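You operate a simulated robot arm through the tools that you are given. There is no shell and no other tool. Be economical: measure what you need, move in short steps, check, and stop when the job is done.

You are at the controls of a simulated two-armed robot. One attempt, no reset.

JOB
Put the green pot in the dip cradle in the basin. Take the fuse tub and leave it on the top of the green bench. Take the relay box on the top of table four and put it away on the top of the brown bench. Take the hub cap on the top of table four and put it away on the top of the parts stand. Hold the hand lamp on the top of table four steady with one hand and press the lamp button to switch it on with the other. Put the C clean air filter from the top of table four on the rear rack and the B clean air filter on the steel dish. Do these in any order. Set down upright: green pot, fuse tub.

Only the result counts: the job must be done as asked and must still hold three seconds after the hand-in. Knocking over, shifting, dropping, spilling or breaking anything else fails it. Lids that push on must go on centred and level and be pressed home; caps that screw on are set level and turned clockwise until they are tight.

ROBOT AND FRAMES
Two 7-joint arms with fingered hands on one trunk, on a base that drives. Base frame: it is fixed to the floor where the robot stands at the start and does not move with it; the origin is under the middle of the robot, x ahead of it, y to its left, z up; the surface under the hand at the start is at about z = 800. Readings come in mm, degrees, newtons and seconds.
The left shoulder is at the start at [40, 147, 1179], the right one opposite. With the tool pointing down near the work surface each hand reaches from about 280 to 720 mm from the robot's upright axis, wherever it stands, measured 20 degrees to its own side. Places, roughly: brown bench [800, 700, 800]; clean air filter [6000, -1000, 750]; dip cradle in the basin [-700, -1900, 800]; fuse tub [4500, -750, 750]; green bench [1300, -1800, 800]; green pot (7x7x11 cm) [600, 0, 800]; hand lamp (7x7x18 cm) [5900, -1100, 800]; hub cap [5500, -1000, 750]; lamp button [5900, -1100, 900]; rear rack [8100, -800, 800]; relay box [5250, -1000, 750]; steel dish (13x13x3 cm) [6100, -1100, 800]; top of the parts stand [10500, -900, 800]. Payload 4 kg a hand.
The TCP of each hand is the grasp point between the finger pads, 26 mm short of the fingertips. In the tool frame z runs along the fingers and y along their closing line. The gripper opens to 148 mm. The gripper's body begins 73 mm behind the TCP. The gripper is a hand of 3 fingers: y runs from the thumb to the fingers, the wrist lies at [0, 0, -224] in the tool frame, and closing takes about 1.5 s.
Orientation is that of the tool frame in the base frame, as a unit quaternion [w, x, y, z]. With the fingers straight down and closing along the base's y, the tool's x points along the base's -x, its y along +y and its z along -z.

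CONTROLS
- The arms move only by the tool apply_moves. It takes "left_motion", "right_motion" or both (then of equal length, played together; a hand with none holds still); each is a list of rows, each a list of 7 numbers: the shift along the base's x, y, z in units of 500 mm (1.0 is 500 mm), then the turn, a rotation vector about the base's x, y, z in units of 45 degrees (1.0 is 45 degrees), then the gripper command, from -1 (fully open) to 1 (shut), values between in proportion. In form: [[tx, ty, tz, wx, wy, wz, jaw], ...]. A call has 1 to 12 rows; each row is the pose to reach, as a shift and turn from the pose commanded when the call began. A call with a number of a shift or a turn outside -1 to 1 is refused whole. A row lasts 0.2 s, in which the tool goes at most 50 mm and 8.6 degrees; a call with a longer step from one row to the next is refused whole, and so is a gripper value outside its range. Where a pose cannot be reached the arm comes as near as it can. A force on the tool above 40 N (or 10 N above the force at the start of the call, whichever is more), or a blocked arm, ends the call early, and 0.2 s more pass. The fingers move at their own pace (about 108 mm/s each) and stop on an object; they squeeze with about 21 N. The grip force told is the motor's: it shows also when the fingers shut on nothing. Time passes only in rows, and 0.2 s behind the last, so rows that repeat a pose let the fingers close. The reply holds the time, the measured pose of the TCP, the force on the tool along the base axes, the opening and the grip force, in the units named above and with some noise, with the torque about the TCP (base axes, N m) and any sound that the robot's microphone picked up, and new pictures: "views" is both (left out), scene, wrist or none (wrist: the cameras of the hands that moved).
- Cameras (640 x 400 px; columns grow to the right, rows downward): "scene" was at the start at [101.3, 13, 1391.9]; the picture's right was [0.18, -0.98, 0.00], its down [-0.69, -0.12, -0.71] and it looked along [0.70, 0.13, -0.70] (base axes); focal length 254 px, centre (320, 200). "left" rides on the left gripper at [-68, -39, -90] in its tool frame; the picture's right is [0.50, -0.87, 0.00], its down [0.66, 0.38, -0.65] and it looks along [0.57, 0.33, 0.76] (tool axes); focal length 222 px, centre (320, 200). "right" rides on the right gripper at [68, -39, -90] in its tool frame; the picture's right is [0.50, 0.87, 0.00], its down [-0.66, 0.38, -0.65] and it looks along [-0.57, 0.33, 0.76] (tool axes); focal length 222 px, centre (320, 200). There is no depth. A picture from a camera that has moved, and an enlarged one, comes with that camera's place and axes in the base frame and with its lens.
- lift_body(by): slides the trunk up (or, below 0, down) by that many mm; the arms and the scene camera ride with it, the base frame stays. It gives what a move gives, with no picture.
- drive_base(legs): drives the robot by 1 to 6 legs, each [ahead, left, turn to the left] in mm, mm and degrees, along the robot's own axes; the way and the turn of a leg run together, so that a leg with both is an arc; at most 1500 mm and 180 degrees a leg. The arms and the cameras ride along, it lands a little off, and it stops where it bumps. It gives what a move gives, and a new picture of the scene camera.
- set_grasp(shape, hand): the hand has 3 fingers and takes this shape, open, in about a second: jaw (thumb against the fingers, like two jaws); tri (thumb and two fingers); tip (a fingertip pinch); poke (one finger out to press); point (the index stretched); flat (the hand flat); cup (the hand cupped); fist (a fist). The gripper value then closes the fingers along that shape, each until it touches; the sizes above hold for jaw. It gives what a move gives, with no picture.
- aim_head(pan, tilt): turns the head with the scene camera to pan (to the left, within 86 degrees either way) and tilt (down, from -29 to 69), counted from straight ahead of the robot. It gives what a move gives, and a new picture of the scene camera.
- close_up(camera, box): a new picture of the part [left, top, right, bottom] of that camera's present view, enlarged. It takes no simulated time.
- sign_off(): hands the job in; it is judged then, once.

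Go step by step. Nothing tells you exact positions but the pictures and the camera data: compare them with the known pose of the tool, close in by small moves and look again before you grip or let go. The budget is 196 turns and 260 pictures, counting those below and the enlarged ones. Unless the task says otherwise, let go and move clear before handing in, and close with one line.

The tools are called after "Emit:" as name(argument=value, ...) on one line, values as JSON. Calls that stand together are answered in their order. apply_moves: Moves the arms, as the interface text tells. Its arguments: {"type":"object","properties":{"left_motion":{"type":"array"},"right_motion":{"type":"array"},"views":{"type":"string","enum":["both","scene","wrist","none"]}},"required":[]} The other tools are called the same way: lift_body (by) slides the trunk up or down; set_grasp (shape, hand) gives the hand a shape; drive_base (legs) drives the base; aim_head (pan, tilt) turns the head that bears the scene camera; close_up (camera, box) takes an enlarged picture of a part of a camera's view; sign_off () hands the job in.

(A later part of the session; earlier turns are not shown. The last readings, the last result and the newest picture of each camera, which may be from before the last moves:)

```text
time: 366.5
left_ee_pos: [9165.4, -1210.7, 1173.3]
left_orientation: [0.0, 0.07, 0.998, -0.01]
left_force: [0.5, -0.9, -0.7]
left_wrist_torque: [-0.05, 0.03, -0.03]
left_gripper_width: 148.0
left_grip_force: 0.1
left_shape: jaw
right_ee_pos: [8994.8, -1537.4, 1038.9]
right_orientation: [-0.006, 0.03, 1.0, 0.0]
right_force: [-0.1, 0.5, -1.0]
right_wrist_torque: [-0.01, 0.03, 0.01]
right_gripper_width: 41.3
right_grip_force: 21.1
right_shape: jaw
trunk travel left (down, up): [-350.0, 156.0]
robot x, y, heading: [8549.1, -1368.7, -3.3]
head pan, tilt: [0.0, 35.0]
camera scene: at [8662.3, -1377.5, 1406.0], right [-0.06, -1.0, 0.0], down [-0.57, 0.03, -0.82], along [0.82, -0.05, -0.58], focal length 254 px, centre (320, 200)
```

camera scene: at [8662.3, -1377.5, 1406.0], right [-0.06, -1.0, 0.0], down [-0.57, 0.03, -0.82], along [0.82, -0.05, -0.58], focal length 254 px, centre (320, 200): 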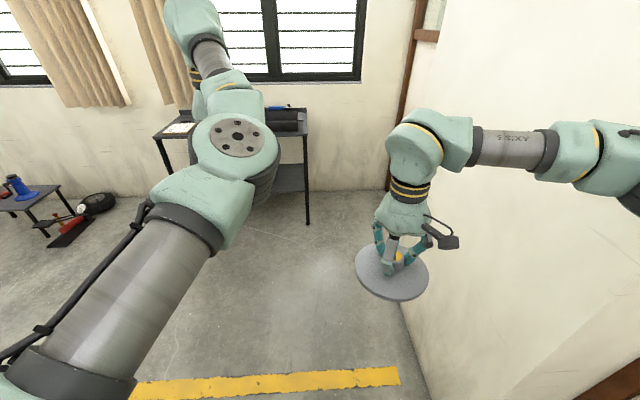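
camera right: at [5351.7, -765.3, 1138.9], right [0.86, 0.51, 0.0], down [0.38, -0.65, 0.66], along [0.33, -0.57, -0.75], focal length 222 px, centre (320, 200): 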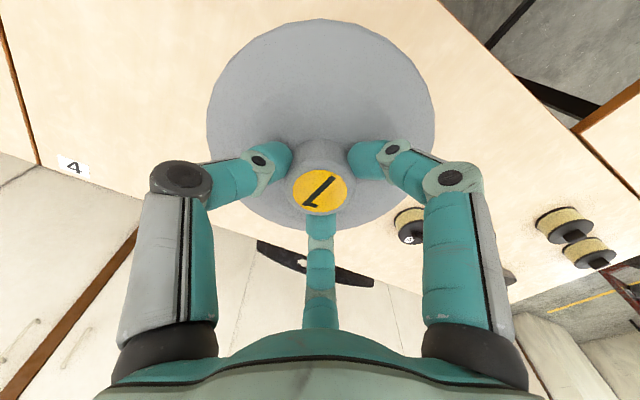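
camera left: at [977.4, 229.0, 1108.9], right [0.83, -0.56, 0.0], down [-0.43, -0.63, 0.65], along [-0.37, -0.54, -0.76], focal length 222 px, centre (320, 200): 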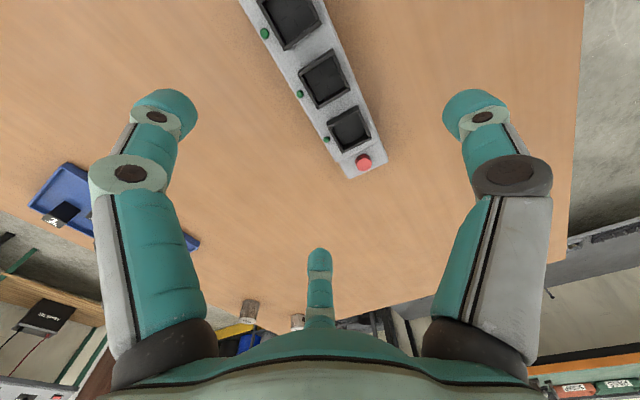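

Free again. I'll continue forward with a slight leftward drift.

Emit:
drive_base(legs=[[600, 30, 3.3], [600, 350, 0]])

Emit:
aim_head(pan=-5, tilt=40)

```text
time: 373.3
left_ee_pos: [10349.3, -794.0, 1175.2]
left_orientation: [0.004, 0.036, 0.999, -0.011]
left_force: [-0.6, 0.5, 0.4]
left_wrist_torque: [0.0, 0.01, -0.01]
left_gripper_width: 147.8
left_grip_force: 0.1
left_shape: jaw
right_ee_pos: [10201.3, -1132.7, 1040.9]
right_orientation: [-0.004, -0.004, 1.0, -0.001]
right_force: [-0.2, 0.1, -0.8]
right_wrist_torque: [0.03, 0.03, -0.03]
right_gripper_width: 41.5
right_grip_force: 20.9
right_shape: jaw
trunk travel left (down, up): [-350.0, 156.0]
robot x, y, heading: [9747.7, -994.5, 0.8]
head pan, tilt: [0.0, 35.0]
camera scene: at [9856.5, -995.6, 1406.4], right [0.01, -1.0, 0.0], down [-0.57, -0.01, -0.82], along [0.82, 0.01, -0.57], focal length 254 px, centre (320, 200)
```

scene: 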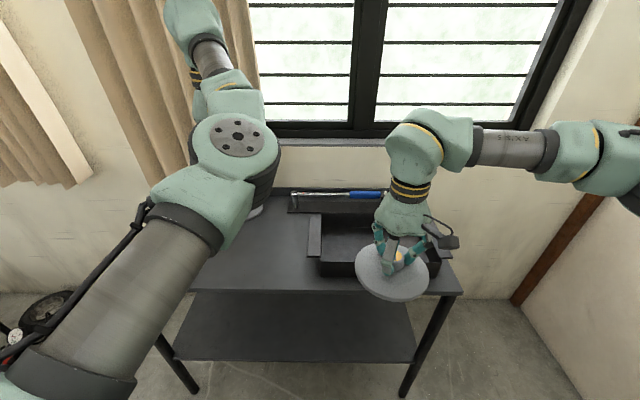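

```text
time: 374.0
left_ee_pos: [10348.4, -793.5, 1175.7]
left_orientation: [0.002, 0.036, 0.999, -0.012]
left_force: [0.1, -0.5, 0.2]
left_wrist_torque: [0.04, -0.05, 0.0]
left_gripper_width: 147.8
left_grip_force: 0.1
left_shape: jaw
right_ee_pos: [10200.7, -1133.3, 1040.7]
right_orientation: [-0.005, -0.004, 1.0, -0.002]
right_force: [0.3, 0.0, -1.8]
right_wrist_torque: [0.04, 0.03, 0.01]
right_gripper_width: 41.2
right_grip_force: 20.8
right_shape: jaw
trunk travel left (down, up): [-350.0, 156.0]
robot x, y, heading: [9751.1, -997.9, 0.8]
head pan, tilt: [-5.0, 40.0]
camera scene: at [9854.0, -1002.6, 1398.8], right [-0.07, -1.0, 0.0], down [-0.64, 0.05, -0.77], along [0.76, -0.06, -0.64], focal length 254 px, centre (320, 200)
```

scene: 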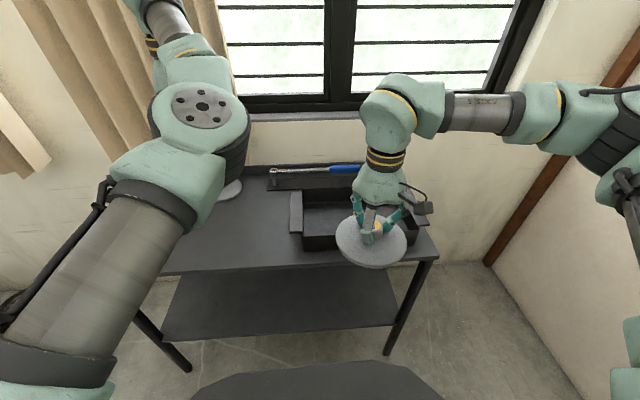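

The stand top is free left of the box, around [10415, -780]. I'll move the left arm aside and shift the robot closer.

Emit:
apply_moves(left_motion=[[-0.05, 0.06, 0, 0, 0, 0, -1], [-0.1, 0.12, 0, 0, 0, 0, -1], [-0.15, 0.18, 0, 0, 0, 0, -1], [-0.2, 0.24, -0.03, 0, 0, 0, -1], [-0.26, 0.3, -0.06, 0, 0, 0, -1], [-0.32, 0.36, -0.1, 0, 0, 0, -1], [-0.38, 0.42, -0.14, 0, 0, 0, -1]], views="none")

Emit:
drive_base(legs=[[180, 240, -0.8]])

Emit:
aim_head(pan=-3, tilt=48)

```text
time: 375.6
left_ee_pos: [10156.8, -584.0, 1103.3]
left_orientation: [0.002, 0.037, 0.999, -0.011]
left_force: [0.2, -0.7, 0.8]
left_wrist_torque: [-0.01, 0.0, -0.02]
left_gripper_width: 148.3
left_grip_force: 0.1
left_shape: jaw
left hand out of reach, approached as far as the arm can: row 1, 2
right_ee_pos: [10200.4, -1131.1, 1041.2]
right_orientation: [-0.005, -0.005, 1.0, -0.002]
right_force: [-0.1, 0.6, -1.1]
right_wrist_torque: [0.01, -0.01, 0.01]
right_gripper_width: 41.5
right_grip_force: 20.9
right_shape: jaw
trunk travel left (down, up): [-350.0, 156.0]
robot x, y, heading: [9751.7, -993.9, 0.8]
head pan, tilt: [-5.0, 40.0]
```

```text
time: 377.6
left_ee_pos: [10342.8, -349.6, 1103.5]
left_orientation: [0.003, 0.042, 0.999, -0.01]
left_force: [-0.3, -0.4, 0.3]
left_wrist_torque: [0.01, -0.02, 0.0]
left_gripper_width: 148.1
left_grip_force: 0.2
left_shape: jaw
right_ee_pos: [10377.2, -897.4, 1041.6]
right_orientation: [-0.005, 0.003, 1.0, -0.001]
right_force: [-1.0, 0.3, -1.2]
right_wrist_torque: [-0.01, 0.0, 0.01]
right_gripper_width: 41.0
right_grip_force: 21.5
right_shape: jaw
trunk travel left (down, up): [-350.0, 156.0]
robot x, y, heading: [9925.0, -753.0, 0.1]
head pan, tilt: [-5.0, 40.0]
camera scene: at [10031.0, -763.5, 1398.9], right [-0.09, -1.0, 0.0], down [-0.64, 0.06, -0.77], along [0.76, -0.07, -0.64], focal length 254 px, centre (320, 200)
```

scene: 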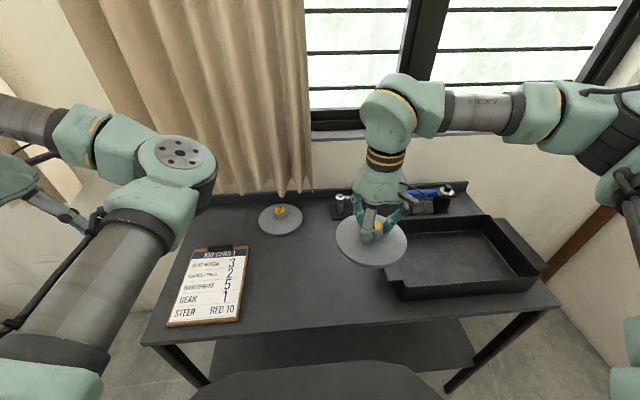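

```text
time: 378.3
left_ee_pos: [10342.1, -349.6, 1102.7]
left_orientation: [0.002, 0.044, 0.999, -0.012]
left_force: [0.4, -0.7, -0.3]
left_wrist_torque: [0.0, 0.03, -0.01]
left_gripper_width: 148.0
left_grip_force: 0.0
left_shape: jaw
right_ee_pos: [10377.0, -897.1, 1040.5]
right_orientation: [-0.006, 0.003, 1.0, -0.001]
right_force: [-0.8, 0.4, -0.6]
right_wrist_torque: [0.0, -0.03, 0.0]
right_gripper_width: 41.2
right_grip_force: 20.9
right_shape: jaw
trunk travel left (down, up): [-350.0, 156.0]
robot x, y, heading: [9925.7, -754.7, -0.1]
head pan, tilt: [-3.0, 48.0]
camera scene: at [10026.2, -758.8, 1387.4], right [-0.05, -1.0, 0.0], down [-0.74, 0.04, -0.67], along [0.67, -0.04, -0.74], focal length 254 px, centre (320, 200)
```

scene: 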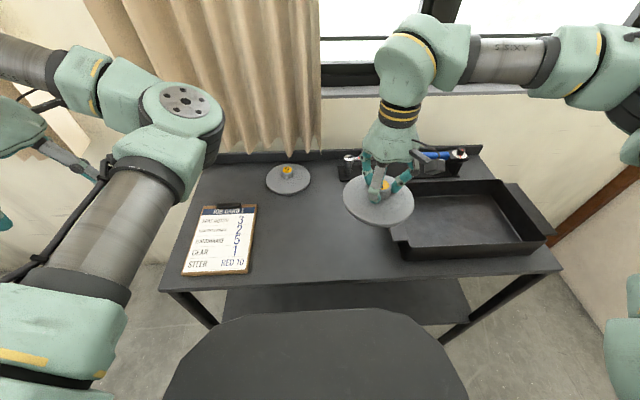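

The free spot is around [10420, -790]. I'll move the cap over it and lower it until it touches.

Emit:
apply_moves(right_motion=[[0.04, 0.08, 0, 0, 0, 0, 1], [0.08, 0.16, 0, 0, 0, 0, 1], [0.086, 0.214, -0.06, 0, 0, 0, 1], [0.086, 0.214, -0.14, 0, 0, 0, 1], [0.086, 0.214, -0.22, 0, 0, 0, 1], [0.086, 0.214, -0.29, 0, 0, 0, 1], [0.086, 0.214, -0.32, 0, 0, 0, 1], [0.086, 0.214, -0.335, 0, 0, 0, 1], [0.086, 0.214, -0.345, 0, 0, 0, 1], [0.086, 0.214, -0.355, 0, 0, 0, 1]])

```text
time: 380.5
left_ee_pos: [10342.1, -350.1, 1102.5]
left_orientation: [0.003, 0.043, 0.999, -0.012]
left_force: [0.4, 0.2, -0.2]
left_wrist_torque: [0.0, -0.02, -0.02]
left_gripper_width: 148.1
left_grip_force: 0.0
left_shape: jaw
right_ee_pos: [10421.1, -790.9, 863.4]
right_orientation: [-0.005, 0.004, 1.0, -0.002]
right_force: [-0.3, 0.4, -0.7]
right_wrist_torque: [0.0, 0.02, 0.0]
right_gripper_width: 41.5
right_grip_force: 21.3
right_shape: jaw
trunk travel left (down, up): [-350.0, 156.0]
robot x, y, heading: [9924.3, -753.0, 0.1]
head pan, tilt: [-3.0, 48.0]
camera scene: at [10025.8, -759.2, 1387.3], right [-0.05, -1.0, 0.0], down [-0.74, 0.04, -0.67], along [0.67, -0.04, -0.74], focal length 254 px, centre (320, 200)
camera right: at [10352.8, -829.5, 954.9], right [-0.49, 0.87, 0.0], down [0.66, 0.38, 0.65], along [0.56, 0.32, -0.76], focal length 222 px, centre (320, 200)
```

scene: 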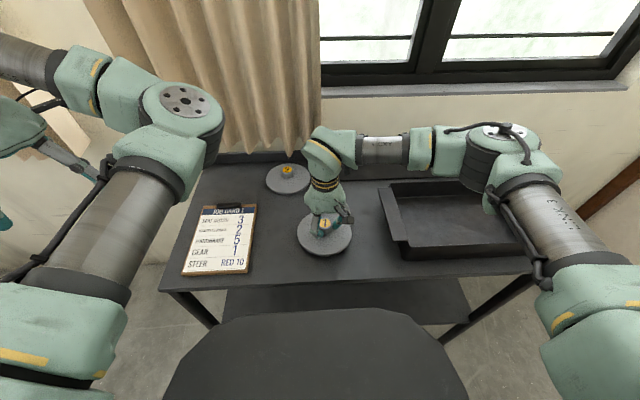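
right: 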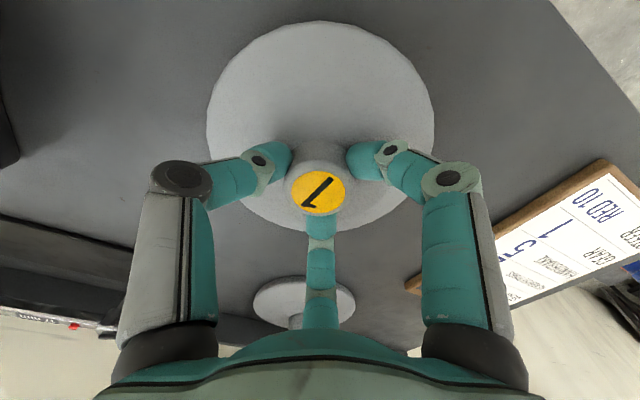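

Still just above the top. I'll go down in small steps.

Emit:
apply_moves(right_motion=[[0, 0, -0.01, 0, 0, 0, 1], [0, 0, -0.02, 0, 0, 0, 1], [0, 0, -0.03, 0, 0, 0, 1], [0, 0, -0.04, 0, 0, 0, 1], [0, 0, -0.05, 0, 0, 0, 1], [0, 0, -0.06, 0, 0, 0, 1], [0, 0, -0.07, 0, 0, 0, 1]], views="wrist")

```text
time: 381.6
left_ee_pos: [10339.0, -351.1, 1103.4]
left_orientation: [0.003, 0.044, 0.999, -0.011]
left_force: [0.1, 0.4, 0.8]
left_wrist_torque: [0.0, 0.01, 0.01]
left_gripper_width: 148.2
left_grip_force: 0.0
left_shape: jaw
right_ee_pos: [10422.0, -788.3, 850.0]
right_orientation: [0.0, 0.005, 1.0, 0.003]
right_force: [-5.0, -3.7, 20.2]
right_wrist_torque: [-0.34, 0.15, -0.1]
right_gripper_width: 42.8
right_grip_force: 20.5
right_shape: jaw
trunk travel left (down, up): [-350.0, 156.0]
robot x, y, heading: [9925.4, -751.9, -0.0]
head pan, tilt: [-3.0, 48.0]
stopped in row 5 (right hand): the force on the tool passed its limit at 45 N (the readings are from after the stop); the commanded pose is now the measured one
camera right: at [10353.5, -828.3, 940.8], right [-0.49, 0.87, 0.0], down [0.66, 0.37, 0.66], along [0.57, 0.32, -0.76], focal length 222 px, centre (320, 200)
```

right: 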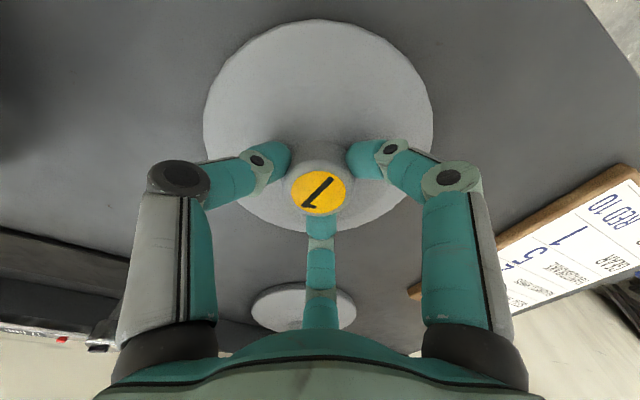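

The cap is on the stand. I'll release it and rise.

Emit:
apply_moves(right_motion=[[0, 0, 0.006, 0, 0, 0, 0.6], [0, 0, 0.008, 0, 0, 0, 0], [0, 0, 0.012, 0, 0, 0, -0.6], [0, 0, 0.012, 0, 0, 0, -0.6], [0, 0, 0.02, 0, 0, 0, -0.6], [0, 0, 0.1, 0, 0, 0, -0.6], [0, 0, 0.19, 0, 0, 0, -0.6], [0, 0, 0.28, 0, 0, 0, -0.6], [0, 0, 0.37, 0, 0, 0, -0.6], [-0.05, -0.05, 0.42, 0, 0, 0, -1]])

```text
time: 383.8
left_ee_pos: [10341.0, -351.2, 1104.9]
left_orientation: [0.002, 0.044, 0.999, -0.011]
left_force: [-0.7, -0.3, 0.4]
left_wrist_torque: [0.02, -0.02, -0.01]
left_gripper_width: 148.3
left_grip_force: 0.1
left_shape: jaw
right_ee_pos: [10395.4, -815.6, 1058.7]
right_orientation: [-0.001, 0.004, 1.0, 0.001]
right_force: [-0.3, -0.5, 0.0]
right_wrist_torque: [0.02, 0.0, -0.03]
right_gripper_width: 148.0
right_grip_force: 0.1
right_shape: jaw
trunk travel left (down, up): [-350.0, 156.0]
robot x, y, heading: [9927.2, -752.3, -0.1]
head pan, tilt: [-3.0, 48.0]
camera scene: at [10024.2, -761.3, 1387.5], right [-0.05, -1.0, 0.0], down [-0.74, 0.04, -0.67], along [0.67, -0.04, -0.74], focal length 254 px, centre (320, 200)
camera right: at [10327.9, -854.6, 1148.7], right [-0.49, 0.87, 0.0], down [0.66, 0.37, 0.65], along [0.57, 0.32, -0.76], focal length 222 px, centre (320, 200)
```

scene: 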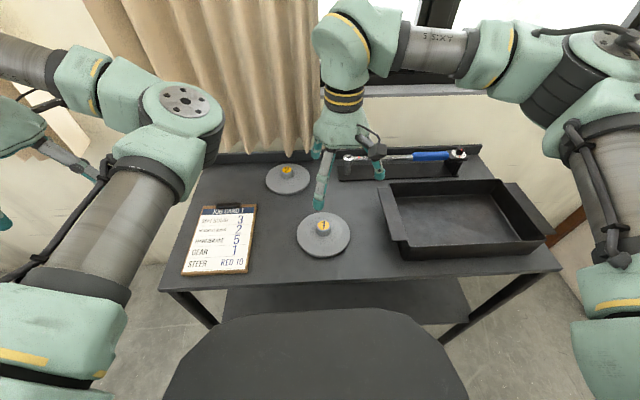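
right: 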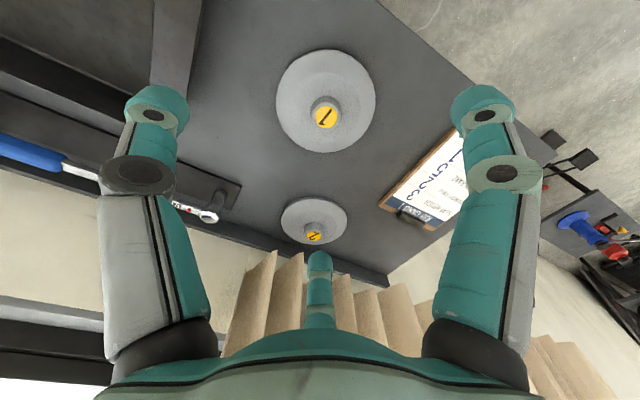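

The hub cap stands on the parts stand. I'll back away, tuck the hands inward and reverse along the passage to the end of table four.

Emit:
drive_base(legs=[[-600, 0, 0], [0, -620, 0]])

Emit:
apply_moves(left_motion=[[0.06, 0, 0.02, 0, 0, 0, -1], [0.12, -0.05, 0.04, 0, 0, 0, -1], [0.18, -0.1, 0.06, 0, 0, 0, -1], [0.24, -0.16, 0.08, 0, 0, 0, -1], [0.3, -0.22, 0.1, 0, 0, 0, -1], [0.36, -0.28, 0.12, 0, 0, 0, -1], [0.38, -0.35, 0.14, 0, 0, 0, -1], [0.38, -0.42, 0.14, 0, 0, 0, -1]], right_motion=[[0, -0.05, 0, 0, 0, 0, -1], [0, -0.1, 0, 0, 0, 0, -1], [0, -0.15, 0, 0, 0, 0, -1], [0, -0.18, 0, 0, 0, 0, -1], [0, -0.18, 0, 0, 0, 0, -1], [0, -0.18, 0, 0, 0, 0, -1], [0, -0.18, 0, 0, 0, 0, -1], [0, -0.18, 0, 0, 0, 0, -1]], views="none")

Emit:
drive_base(legs=[[-700, 0, 0], [-600, -90, 0], [-1000, 0, 0]])

```text
time: 390.3
left_ee_pos: [9738.4, -967.6, 1103.9]
left_orientation: [0.003, 0.044, 0.999, -0.011]
left_force: [-0.6, -0.4, 0.2]
left_wrist_torque: [0.0, -0.01, 0.04]
left_gripper_width: 148.0
left_grip_force: 0.1
left_shape: jaw
right_ee_pos: [9793.2, -1430.0, 1059.0]
right_orientation: [-0.001, 0.005, 1.0, 0.001]
right_force: [0.4, 0.0, 0.8]
right_wrist_torque: [0.0, 0.0, 0.0]
right_gripper_width: 147.9
right_grip_force: 0.1
right_shape: jaw
trunk travel left (down, up): [-350.0, 156.0]
robot x, y, heading: [9317.8, -1369.7, -0.2]
head pan, tilt: [-3.0, 48.0]
camera scene: at [9420.6, -1375.5, 1387.4], right [-0.06, -1.0, 0.0], down [-0.74, 0.04, -0.67], along [0.67, -0.04, -0.74], focal length 254 px, centre (320, 200)
```

scene: 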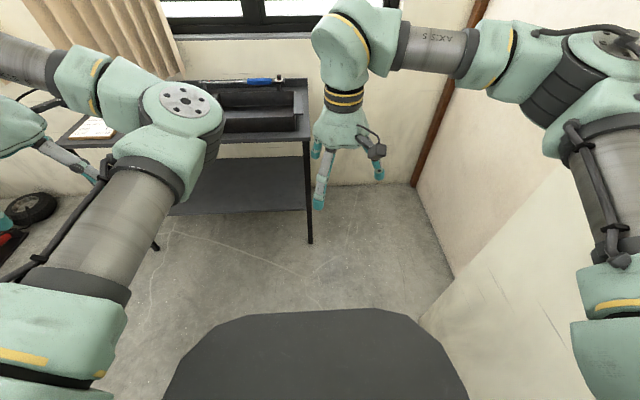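

```text
time: 392.1
left_ee_pos: [9928.4, -1178.4, 1173.3]
left_orientation: [0.003, 0.044, 0.999, -0.01]
left_force: [-0.1, -0.1, -0.3]
left_wrist_torque: [-0.01, 0.02, -0.03]
left_gripper_width: 147.9
left_grip_force: 0.0
left_shape: jaw
right_ee_pos: [9791.8, -1523.9, 1057.8]
right_orientation: [-0.001, 0.005, 1.0, 0.001]
right_force: [-1.4, -0.2, 0.8]
right_wrist_torque: [0.02, 0.01, -0.01]
right_gripper_width: 147.8
right_grip_force: 0.0
right_shape: jaw
trunk travel left (down, up): [-350.0, 156.0]
robot x, y, heading: [9320.5, -1370.1, -0.4]
head pan, tilt: [-3.0, 48.0]
```

```text
time: 403.7
left_ee_pos: [7635.0, -1250.2, 1172.2]
left_orientation: [0.002, 0.053, 0.999, -0.012]
left_force: [-0.8, 0.4, 1.1]
left_wrist_torque: [0.0, 0.03, 0.02]
left_gripper_width: 148.0
left_grip_force: 0.0
left_shape: jaw
right_ee_pos: [7493.5, -1591.7, 1056.8]
right_orientation: [-0.001, 0.013, 1.0, 0.001]
right_force: [-0.8, 0.1, -1.4]
right_wrist_torque: [0.01, 0.0, 0.03]
right_gripper_width: 148.0
right_grip_force: 0.0
right_shape: jaw
trunk travel left (down, up): [-350.0, 156.0]
robot x, y, heading: [7024.9, -1433.0, -1.4]
head pan, tilt: [-3.0, 48.0]
camera scene: at [7123.8, -1439.4, 1387.3], right [-0.07, -1.0, 0.0], down [-0.74, 0.06, -0.67], along [0.67, -0.05, -0.74], focal length 254 px, centre (320, 200)
```

scene: 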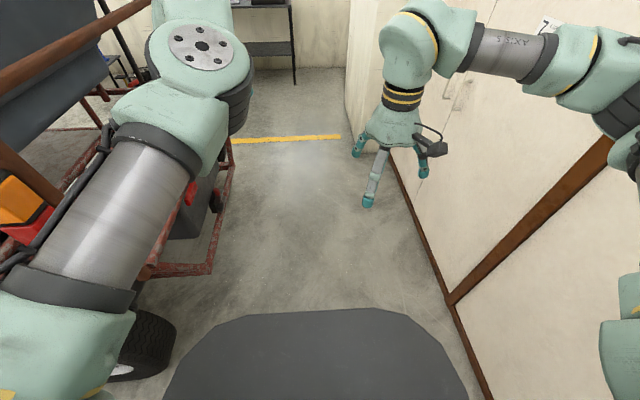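

I'll turn around to the right, away from the buggy, to face table four's end.

Emit:
drive_base(legs=[[0, 0, -60], [-130, 75, 0], [0, 0, -119]])

Emit:
aim_head(pan=-15, tilt=35)

```text
time: 412.7
left_ee_pos: [6419.8, -1483.4, 1172.8]
left_orientation: [-0.011, 0.999, -0.036, -0.003]
left_force: [-0.8, -0.2, -0.5]
left_wrist_torque: [0.02, 0.0, 0.0]
left_gripper_width: 147.9
left_grip_force: 0.1
left_shape: jaw
right_ee_pos: [6549.9, -1138.3, 1057.0]
right_orientation: [0.001, 1.0, 0.004, 0.001]
right_force: [0.4, 0.8, -1.3]
right_wrist_torque: [-0.03, -0.03, 0.03]
right_gripper_width: 147.9
right_grip_force: 0.1
right_shape: jaw
trunk travel left (down, up): [-350.0, 156.0]
robot x, y, heading: [7023.9, -1279.1, -179.4]
head pan, tilt: [-3.0, 48.0]
camera scene: at [6926.2, -1278.7, 1387.4], right [0.04, 1.0, 0.0], down [0.74, -0.03, -0.67], along [-0.67, 0.03, -0.74], focal length 254 px, centre (320, 200)
```

scene: 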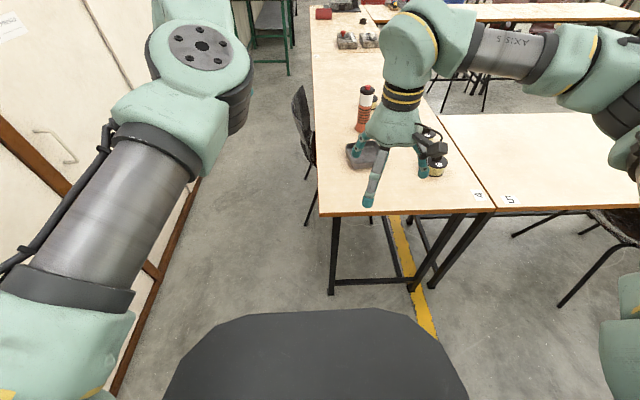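

```text
time: 413.4
left_ee_pos: [6419.7, -1483.1, 1171.9]
left_orientation: [-0.011, 0.999, -0.037, -0.003]
left_force: [0.3, -0.7, -0.5]
left_wrist_torque: [0.01, -0.03, 0.02]
left_gripper_width: 148.1
left_grip_force: 0.0
left_shape: jaw
right_ee_pos: [6550.6, -1137.1, 1056.4]
right_orientation: [0.001, 1.0, 0.004, 0.001]
right_force: [0.3, 0.2, 0.1]
right_wrist_torque: [0.01, -0.03, 0.0]
right_gripper_width: 148.1
right_grip_force: 0.0
right_shape: jaw
trunk travel left (down, up): [-350.0, 156.0]
robot x, y, heading: [7025.6, -1280.3, -179.4]
head pan, tilt: [-15.0, 35.0]
camera scene: at [6919.6, -1260.0, 1406.3], right [0.25, 0.97, 0.0], down [0.56, -0.14, -0.82], along [-0.79, 0.2, -0.57], focal length 254 px, centre (320, 200)
```

scene: 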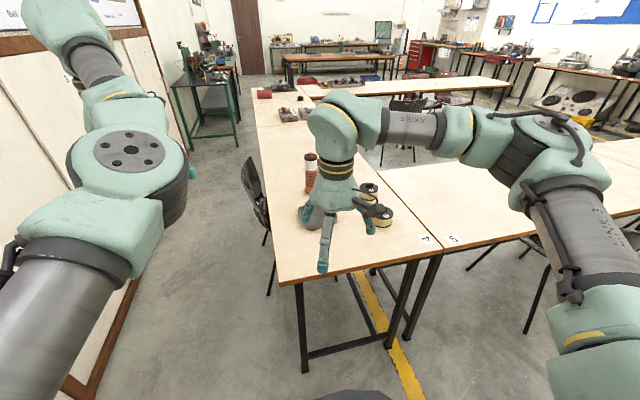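

I'll move up to the table end, centred on the filters and dish.

Emit:
drive_base(legs=[[0, -290, 0], [285, 0, 0]])

Emit:
aim_head(pan=0, tilt=45)

```text
time: 417.0
left_ee_pos: [6131.4, -1195.0, 1173.3]
left_orientation: [-0.01, 0.999, -0.039, -0.003]
left_force: [-0.2, -0.6, 0.9]
left_wrist_torque: [0.0, 0.0, -0.02]
left_gripper_width: 147.6
left_grip_force: 0.0
left_shape: jaw
right_ee_pos: [6264.1, -848.8, 1058.4]
right_orientation: [0.001, 1.0, 0.001, -0.001]
right_force: [-0.8, -0.3, 0.3]
right_wrist_torque: [-0.01, -0.03, -0.01]
right_gripper_width: 147.7
right_grip_force: 0.0
right_shape: jaw
trunk travel left (down, up): [-350.0, 156.0]
robot x, y, heading: [6738.5, -994.2, -179.6]
head pan, tilt: [-15.0, 35.0]
camera scene: at [6632.4, -973.9, 1406.5], right [0.25, 0.97, 0.0], down [0.55, -0.14, -0.82], along [-0.79, 0.21, -0.57], focal length 254 px, centre (320, 200)
```

scene: 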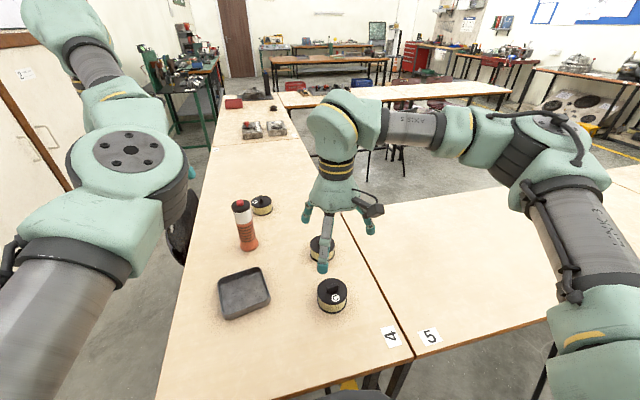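

```text
time: 417.8
left_ee_pos: [6129.2, -1194.6, 1172.8]
left_orientation: [-0.011, 0.999, -0.039, -0.002]
left_force: [-0.9, 0.1, -0.2]
left_wrist_torque: [0.03, -0.03, 0.03]
left_gripper_width: 148.1
left_grip_force: 0.1
left_shape: jaw
right_ee_pos: [6262.5, -848.8, 1056.7]
right_orientation: [0.001, 1.0, 0.001, 0.0]
right_force: [-0.5, -0.7, -0.2]
right_wrist_torque: [-0.03, -0.01, 0.01]
right_gripper_width: 147.9
right_grip_force: 0.1
right_shape: jaw
trunk travel left (down, up): [-350.0, 156.0]
robot x, y, heading: [6738.9, -990.5, -179.6]
head pan, tilt: [0.0, 45.0]
camera scene: at [6634.2, -996.5, 1391.5], right [-0.01, 1.0, 0.0], down [0.71, 0.01, -0.71], along [-0.71, -0.01, -0.71], focal length 254 px, centre (320, 200)
```

scene: 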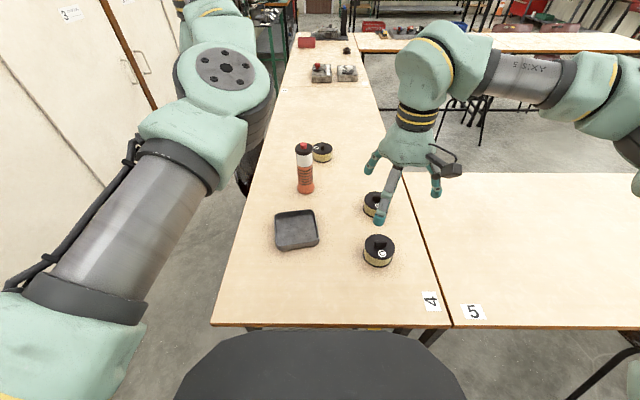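

I can now see the C and B filters, dish, lamp and filter A. I'll zoom to verify the labels.

Emit:
close_up(camera="scene", box=[340, 180, 420, 275])

Emit:
close_up(camera="scene", box=[230, 120, 350, 255])

```text
4.21 times, centred on (380, 228) of scene
camera zoom: at [6634.2, -996.5, 1391.5], right [-0.01, 1.0, 0.0], down [0.71, 0.01, -0.71], along [-0.71, -0.01, -0.71], focal length 1071 px, centre (67, 84)
```

zoom: 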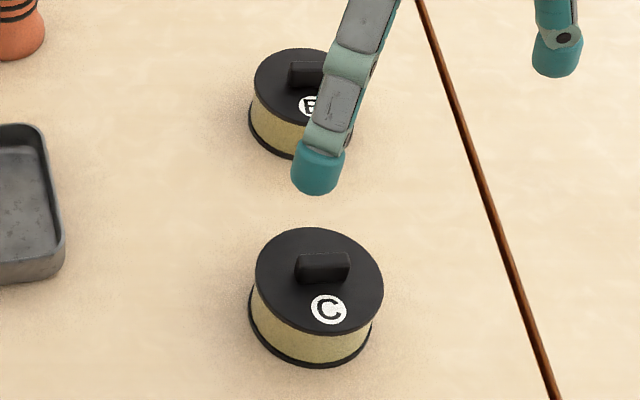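

```text
2.96 times, centred on (290, 188) of scene
camera zoom: at [6634.2, -996.5, 1391.5], right [-0.01, 1.0, 0.0], down [0.71, 0.01, -0.71], along [-0.71, -0.01, -0.71], focal length 753 px, centre (409, 237)
```

zoom: 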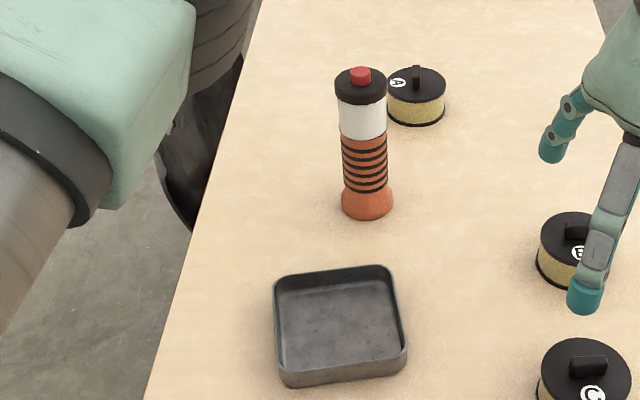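

C and B are confirmed. I'll take B first with the right hand: move above it and check.

Emit:
apply_moves(right_motion=[[-0.08, 0.01, 0, 0, 0, 0, -1], [-0.16, 0.02, 0, 0, 0, 0, -1], [-0.24, 0.03, 0, 0, 0, 0, -1], [-0.32, 0.04, 0, 0, 0, 0, -1], [-0.4, 0.05, 0, 0, 0, 0, -1], [-0.42, 0.05, -0.07, 0, 0, 0, -1], [-0.42, 0.05, -0.15, 0, 0, 0, -1], [-0.42, 0.05, -0.23, 0, 0, 0, -1]])

```text
time: 419.6
left_ee_pos: [6129.0, -1194.7, 1173.4]
left_orientation: [-0.01, 0.999, -0.039, -0.003]
left_force: [0.3, -0.6, 0.4]
left_wrist_torque: [-0.01, 0.03, 0.01]
left_gripper_width: 148.0
left_grip_force: 0.0
left_shape: jaw
right_ee_pos: [6052.5, -824.7, 941.8]
right_orientation: [0.002, 1.0, 0.002, 0.002]
right_force: [0.6, -0.3, -0.3]
right_wrist_torque: [-0.02, -0.01, -0.01]
right_gripper_width: 147.8
right_grip_force: 0.0
right_shape: jaw
trunk travel left (down, up): [-350.0, 156.0]
robot x, y, heading: [6734.6, -992.3, -179.8]
head pan, tilt: [0.0, 45.0]
camera scene: at [6634.1, -996.6, 1391.5], right [-0.01, 1.0, 0.0], down [0.71, 0.01, -0.71], along [-0.71, -0.01, -0.71], focal length 254 px, centre (320, 200)
camera right: at [6118.4, -785.5, 1032.2], right [0.5, -0.86, 0.0], down [-0.66, -0.38, 0.65], along [-0.56, -0.33, -0.76], focal length 222 px, centre (320, 200)
```

scene: 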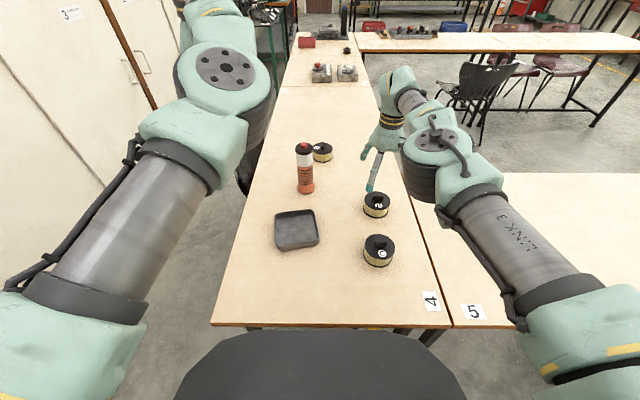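
right: 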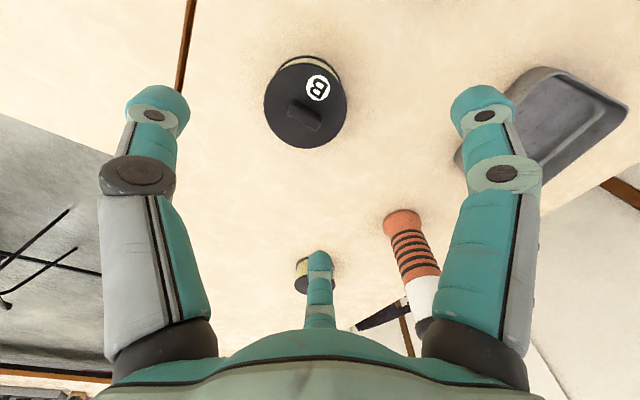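

B's centre is at about [6046, -812]. I'll go down and grip its upper body.

Emit:
apply_moves(right_motion=[[-0.013, 0.023, -0.08, 0, 0, 0, -1], [-0.013, 0.023, -0.16, 0, 0, 0, -1], [-0.013, 0.023, -0.24, 0, 0, 0, -1], [-0.013, 0.023, -0.29, 0, 0, 0, -1], [-0.013, 0.023, -0.29, 0, 0, 0, 0.2], [-0.013, 0.023, -0.29, 0, 0, 0, 1], [-0.013, 0.023, -0.29, 0, 0, 0, 1], [-0.013, 0.023, -0.29, 0, 0, 0, 1], [-0.013, 0.023, -0.29, 0, 0, 0, 1], [-0.013, 0.023, -0.29, 0, 0, 0, 1], [-0.013, 0.023, -0.29, 0, 0, 0, 1]])

```text
time: 421.9
left_ee_pos: [6133.1, -1195.4, 1175.4]
left_orientation: [-0.011, 0.999, -0.038, -0.005]
left_force: [-0.2, -0.5, -0.6]
left_wrist_torque: [-0.02, 0.02, -0.04]
left_gripper_width: 148.0
left_grip_force: 0.0
left_shape: jaw
right_ee_pos: [6069.2, -808.5, 803.1]
right_orientation: [0.001, 1.0, 0.001, -0.002]
right_force: [4.1, 3.4, 27.5]
right_wrist_torque: [0.42, 0.21, -0.11]
right_gripper_width: 74.1
right_grip_force: 21.4
right_shape: jaw
right hand out of reach, approached as far as the arm can: row 1, 2, 3, 4, 5, 6, 7, 8, 9, 10, 11
trunk travel left (down, up): [-350.0, 156.0]
robot x, y, heading: [6734.3, -994.8, -179.8]
head pan, tilt: [0.0, 45.0]
camera scene: at [6639.2, -997.1, 1392.1], right [-0.01, 1.0, 0.0], down [0.7, 0.01, -0.71], along [-0.71, -0.01, -0.7], focal length 254 px, centre (320, 200)
camera right: at [6137.1, -769.2, 893.4], right [0.5, -0.87, 0.0], down [-0.65, -0.38, 0.66], along [-0.57, -0.33, -0.75], focal length 222 px, centre (320, 200)
```

scene: 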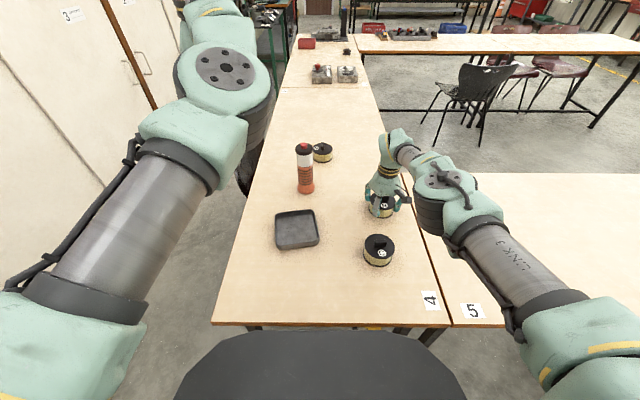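
right: 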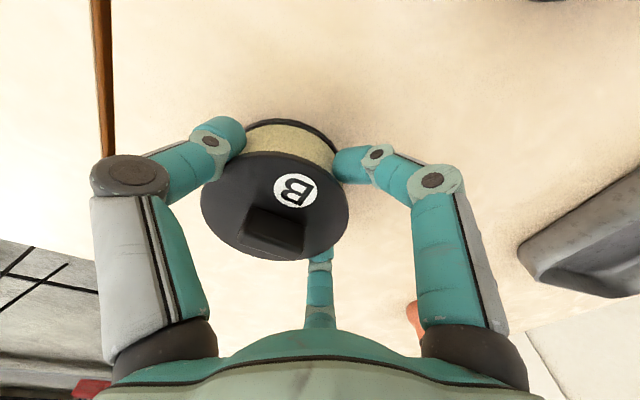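

That was slightly out of reach and the filter is off-centre in the hand. I'll let go, rise, lower the trunk to gain reach and try again.

Emit:
apply_moves(right_motion=[[0, 0, 0, 0, 0, 0, 0], [0, 0, 0.004, 0, 0, 0, -0.7], [0, 0, 0.01, 0, 0, 0, -1], [0, 0, 0.02, 0, 0, 0, -1], [0, 0, 0.08, 0, 0, 0, -1], [0, 0, 0.16, 0, 0, 0, -1], [0, 0, 0.24, 0, 0, 0, -1], [0, 0, 0.32, 0, 0, 0, -1], [0, 0, 0.4, 0, 0, 0, -1]], views="none")

Emit:
lift_body(by=-140)

Emit:
close_up(camera="right", box=[0, 0, 640, 400])

```text
time: 423.9
left_ee_pos: [6131.4, -1196.1, 1172.4]
left_orientation: [-0.012, 0.999, -0.038, -0.003]
left_force: [0.7, 0.0, -0.6]
left_wrist_torque: [-0.01, 0.01, 0.01]
left_gripper_width: 147.8
left_grip_force: 0.0
left_shape: jaw
right_ee_pos: [6069.4, -809.0, 998.2]
right_orientation: [0.001, 1.0, 0.002, 0.001]
right_force: [0.4, 0.4, -0.2]
right_wrist_torque: [0.06, 0.0, 0.0]
right_gripper_width: 148.0
right_grip_force: 0.0
right_shape: jaw
trunk travel left (down, up): [-350.0, 156.0]
robot x, y, heading: [6738.5, -997.4, -179.7]
head pan, tilt: [0.0, 45.0]
```

```text
time: 425.6
left_ee_pos: [6130.1, -1195.1, 1035.3]
left_orientation: [-0.011, 0.999, -0.039, -0.004]
left_force: [0.1, -0.8, -0.5]
left_wrist_torque: [0.0, -0.01, 0.01]
left_gripper_width: 147.9
left_grip_force: 0.1
left_shape: jaw
right_ee_pos: [6068.5, -809.5, 859.7]
right_orientation: [0.001, 1.0, 0.001, 0.001]
right_force: [0.3, -0.2, -0.3]
right_wrist_torque: [-0.03, -0.02, 0.0]
right_gripper_width: 147.9
right_grip_force: 0.0
right_shape: jaw
trunk travel left (down, up): [-210.0, 296.0]
robot x, y, heading: [6735.7, -994.0, -179.5]
head pan, tilt: [0.0, 45.0]
```

```text
1.00 times, centred on (320, 200) of right (not enlarged: the box is as wide or as high as the picture)
camera zoom: at [6135.6, -770.9, 951.0], right [0.5, -0.86, 0.0], down [-0.65, -0.38, 0.65], along [-0.56, -0.33, -0.76], focal length 222 px, centre (320, 200)
```

zoom: 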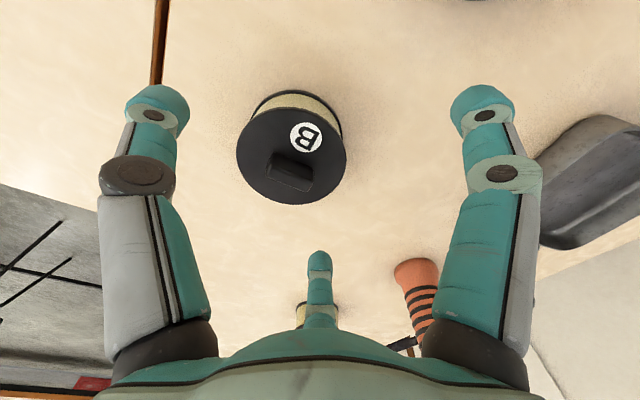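

B is now at about [6047, -798]. I'll shift over it, go down, and watch the reach.

Emit:
apply_moves(right_motion=[[-0.043, 0.022, 0, 0, 0, 0, -1], [-0.043, 0.022, -0.04, 0, 0, 0, -1], [-0.043, 0.022, -0.08, 0, 0, 0, -1], [-0.043, 0.022, -0.118, 0, 0, 0, -1]], views="wrist")

```text
time: 426.6
left_ee_pos: [6130.0, -1195.4, 1033.5]
left_orientation: [-0.012, 0.999, -0.039, -0.003]
left_force: [0.1, 0.3, 0.6]
left_wrist_torque: [0.05, -0.03, -0.01]
left_gripper_width: 148.0
left_grip_force: 0.1
left_shape: jaw
right_ee_pos: [6049.3, -799.4, 800.4]
right_orientation: [0.001, 1.0, 0.001, 0.0]
right_force: [0.4, 0.1, 0.0]
right_wrist_torque: [-0.02, 0.01, 0.0]
right_gripper_width: 147.9
right_grip_force: 0.1
right_shape: jaw
right hand out of reach, approached as far as the arm can: row 1
trunk travel left (down, up): [-210.0, 296.0]
robot x, y, heading: [6735.4, -995.4, -179.3]
head pan, tilt: [0.0, 45.0]
camera right: at [6115.3, -759.9, 891.0], right [0.5, -0.86, 0.0], down [-0.65, -0.38, 0.66], along [-0.56, -0.33, -0.76], focal length 222 px, centre (320, 200)
```

right: 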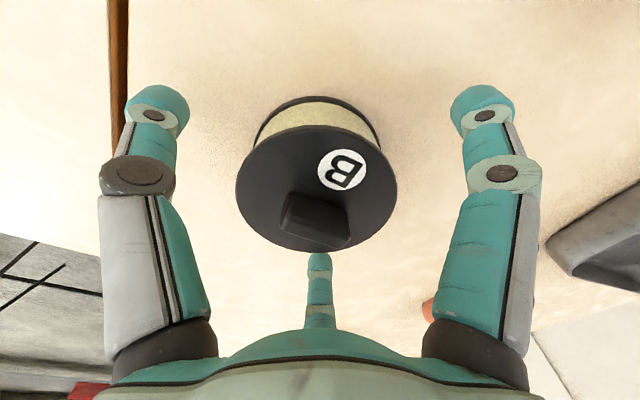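

Well centred. I'll close.

Emit:
apply_moves(right_motion=[[0, 0, 0, 0, 0, 0, 0.2], [0, 0, 0, 0, 0, 0, 1], [0, 0, 0, 0, 0, 0, 1], [0, 0, 0, 0, 0, 0, 1], [0, 0, 0, 0, 0, 0, 1], [0, 0, 0, 0, 0, 0, 1], [0, 0, 0.01, 0, 0, 0, 1], [0, 0, 0.04, 0, 0, 0, 1], [0, 0, 0.08, 0, 0, 0, 1]], views="wrist")

```text
time: 428.6
left_ee_pos: [6131.4, -1195.3, 1035.5]
left_orientation: [-0.011, 0.999, -0.039, -0.003]
left_force: [-0.4, -1.0, -0.6]
left_wrist_torque: [0.0, -0.02, -0.04]
left_gripper_width: 147.7
left_grip_force: 0.0
left_shape: jaw
right_ee_pos: [6049.0, -798.1, 843.4]
right_orientation: [0.001, 1.0, 0.003, -0.001]
right_force: [-0.4, 0.2, -0.7]
right_wrist_torque: [0.02, 0.01, 0.02]
right_gripper_width: 77.1
right_grip_force: 20.8
right_shape: jaw
trunk travel left (down, up): [-210.0, 296.0]
robot x, y, heading: [6736.5, -993.2, -179.3]
head pan, tilt: [0.0, 45.0]
camera right: at [6115.7, -759.5, 932.6], right [0.5, -0.86, 0.0], down [-0.65, -0.38, 0.66], along [-0.57, -0.33, -0.75], focal length 222 px, centre (320, 200)
```

right: 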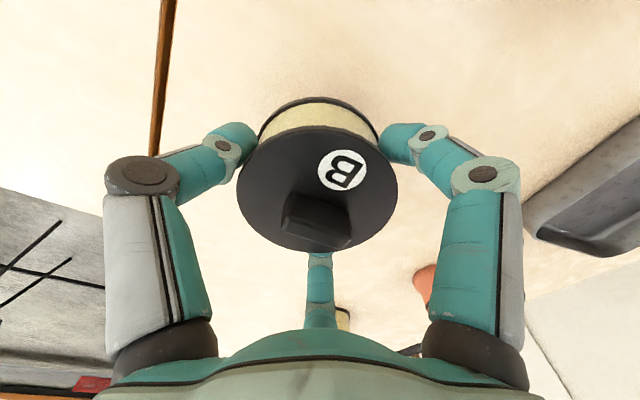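

The filter is held by the fingertips. To keep the tips clear of the dish rim, I'll set it back down and regrip about 6 mm higher.

Emit:
apply_moves(right_motion=[[0, 0, -0.04, 0, 0, 0, 1], [0, 0, -0.076, 0, 0, 0, 1], [0, 0, -0.076, 0, 0, 0, 0.3], [0, 0, -0.076, 0, 0, 0, -0.4], [0, 0, -0.066, 0, 0, 0, -0.4], [0, 0, -0.066, 0, 0, 0, 0.3], [0, 0, -0.066, 0, 0, 0, 1], [0, 0, -0.066, 0, 0, 0, 1], [0, 0, -0.066, 0, 0, 0, 1], [0, 0, -0.04, 0, 0, 0, 1], [0, 0, 0.04, 0, 0, 0, 1], [0, 0, 0.12, 0, 0, 0, 1]])

```text
time: 431.2
left_ee_pos: [6131.1, -1193.7, 1034.1]
left_orientation: [-0.012, 0.999, -0.038, -0.004]
left_force: [-0.4, 0.1, 1.1]
left_wrist_torque: [-0.03, 0.0, 0.01]
left_gripper_width: 148.1
left_grip_force: 0.0
left_shape: jaw
right_ee_pos: [6053.7, -807.9, 894.8]
right_orientation: [0.0, 1.0, 0.001, 0.0]
right_force: [-0.7, -0.7, -1.2]
right_wrist_torque: [-0.01, 0.05, -0.01]
right_gripper_width: 76.4
right_grip_force: 20.8
right_shape: jaw
right hand out of reach, approached as far as the arm can: row 11, 12
trunk travel left (down, up): [-210.0, 296.0]
robot x, y, heading: [6740.2, -994.9, -179.1]
head pan, tilt: [0.0, 45.0]
camera scene: at [6635.3, -997.0, 1252.9], right [-0.01, 1.0, 0.0], down [0.71, 0.01, -0.71], along [-0.71, -0.01, -0.71], focal length 254 px, centre (320, 200)
camera right: at [6120.6, -768.1, 985.2], right [0.5, -0.86, 0.0], down [-0.65, -0.38, 0.65], along [-0.57, -0.33, -0.76], focal length 222 px, centre (320, 200)
```

scene: 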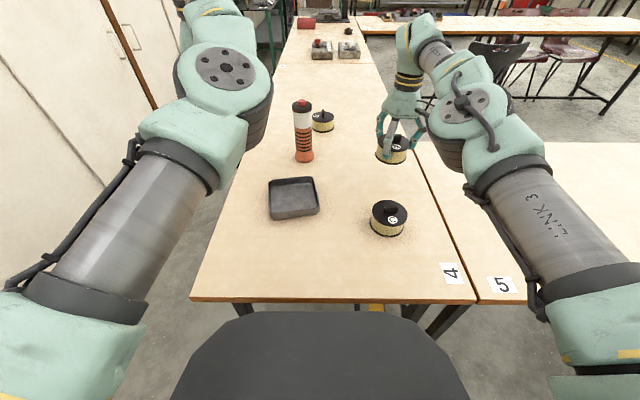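
right: 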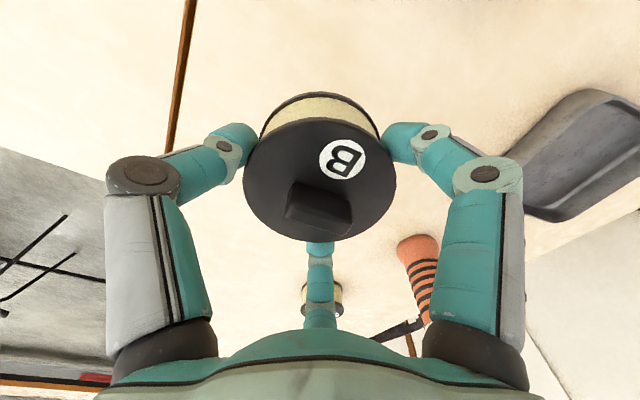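

Filter B is held. I'll clear the left hand aside and bring B over the dish.

Emit:
apply_moves(left_motion=[[0.02, -0.06, 0.02, 0, 0, 0, -1], [0.05, -0.12, 0.04, 0, 0, 0, -1], [0.08, -0.18, 0.06, 0, 0, 0, -1], [0.11, -0.24, 0.08, 0, 0, 0, -1], [0.14, -0.3, 0.1, 0, 0, 0, -1], [0.17, -0.36, 0.12, 0, 0, 0, -1], [0.2, -0.4, 0.14, 0, 0, 0, -1], [0.2, -0.4, 0.14, 0, 0, 0, -1], [0.2, -0.4, 0.14, 0, 0, 0, -1]], right_motion=[[0.02, 0, 0.01, 0, 0, 0, 1], [0.04, -0.03, 0.02, 0, 0, 0, 1], [0.07, -0.1, 0.02, 0, 0, 0, 1], [0.1, -0.17, 0.02, 0, 0, 0, 1], [0.13, -0.25, 0.02, 0, 0, 0, 1], [0.16, -0.33, 0.02, 0, 0, 0, 1], [0.18, -0.41, 0.02, 0, 0, 0, 1], [0.182, -0.49, 0.02, 0, 0, 0, 1], [0.182, -0.534, 0.02, 0, 0, 0, 1]])

```text
time: 433.2
left_ee_pos: [6229.9, -1394.6, 1104.4]
left_orientation: [-0.011, 0.999, -0.039, -0.004]
left_force: [-0.8, 0.3, -0.8]
left_wrist_torque: [-0.01, 0.02, -0.02]
left_gripper_width: 147.9
left_grip_force: 0.1
left_shape: jaw
right_ee_pos: [6145.2, -1073.7, 905.3]
right_orientation: [0.002, 1.0, 0.001, 0.0]
right_force: [0.7, 0.9, 0.1]
right_wrist_torque: [0.0, 0.02, -0.01]
right_gripper_width: 76.2
right_grip_force: 21.0
right_shape: jaw
right hand out of reach, approached as far as the arm can: row 1, 2, 3, 4, 5, 6
trunk travel left (down, up): [-210.0, 296.0]
robot x, y, heading: [6737.0, -992.6, -179.7]
head pan, tilt: [0.0, 45.0]
camera scene: at [6635.6, -996.2, 1252.9], right [-0.01, 1.0, 0.0], down [0.71, 0.01, -0.71], along [-0.71, -0.01, -0.71], focal length 254 px, centre (320, 200)
camera right: at [6212.5, -1034.3, 995.9], right [0.5, -0.86, 0.0], down [-0.66, -0.38, 0.65], along [-0.56, -0.33, -0.76], focal length 222 px, centre (320, 200)
camera left: at [6167.3, -1351.8, 1196.9], right [0.56, 0.82, 0.01], down [0.63, -0.44, 0.64], along [0.54, -0.35, -0.77], focal length 222 px, centre (320, 200)
```

scene: 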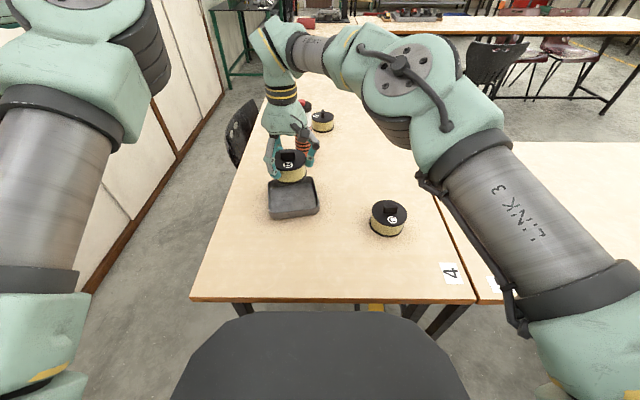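
right: 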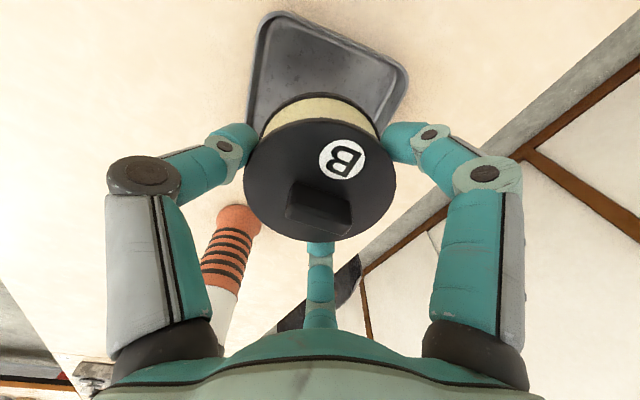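
left: 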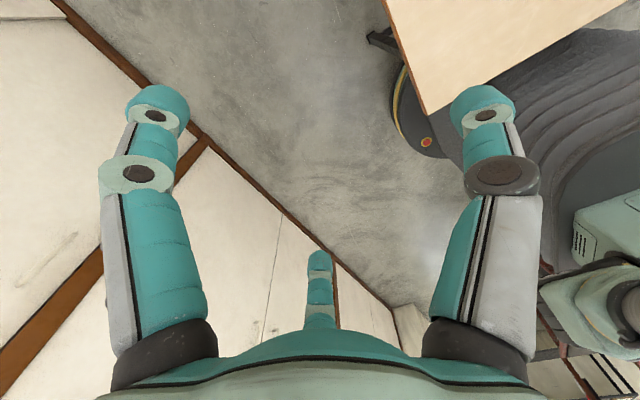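

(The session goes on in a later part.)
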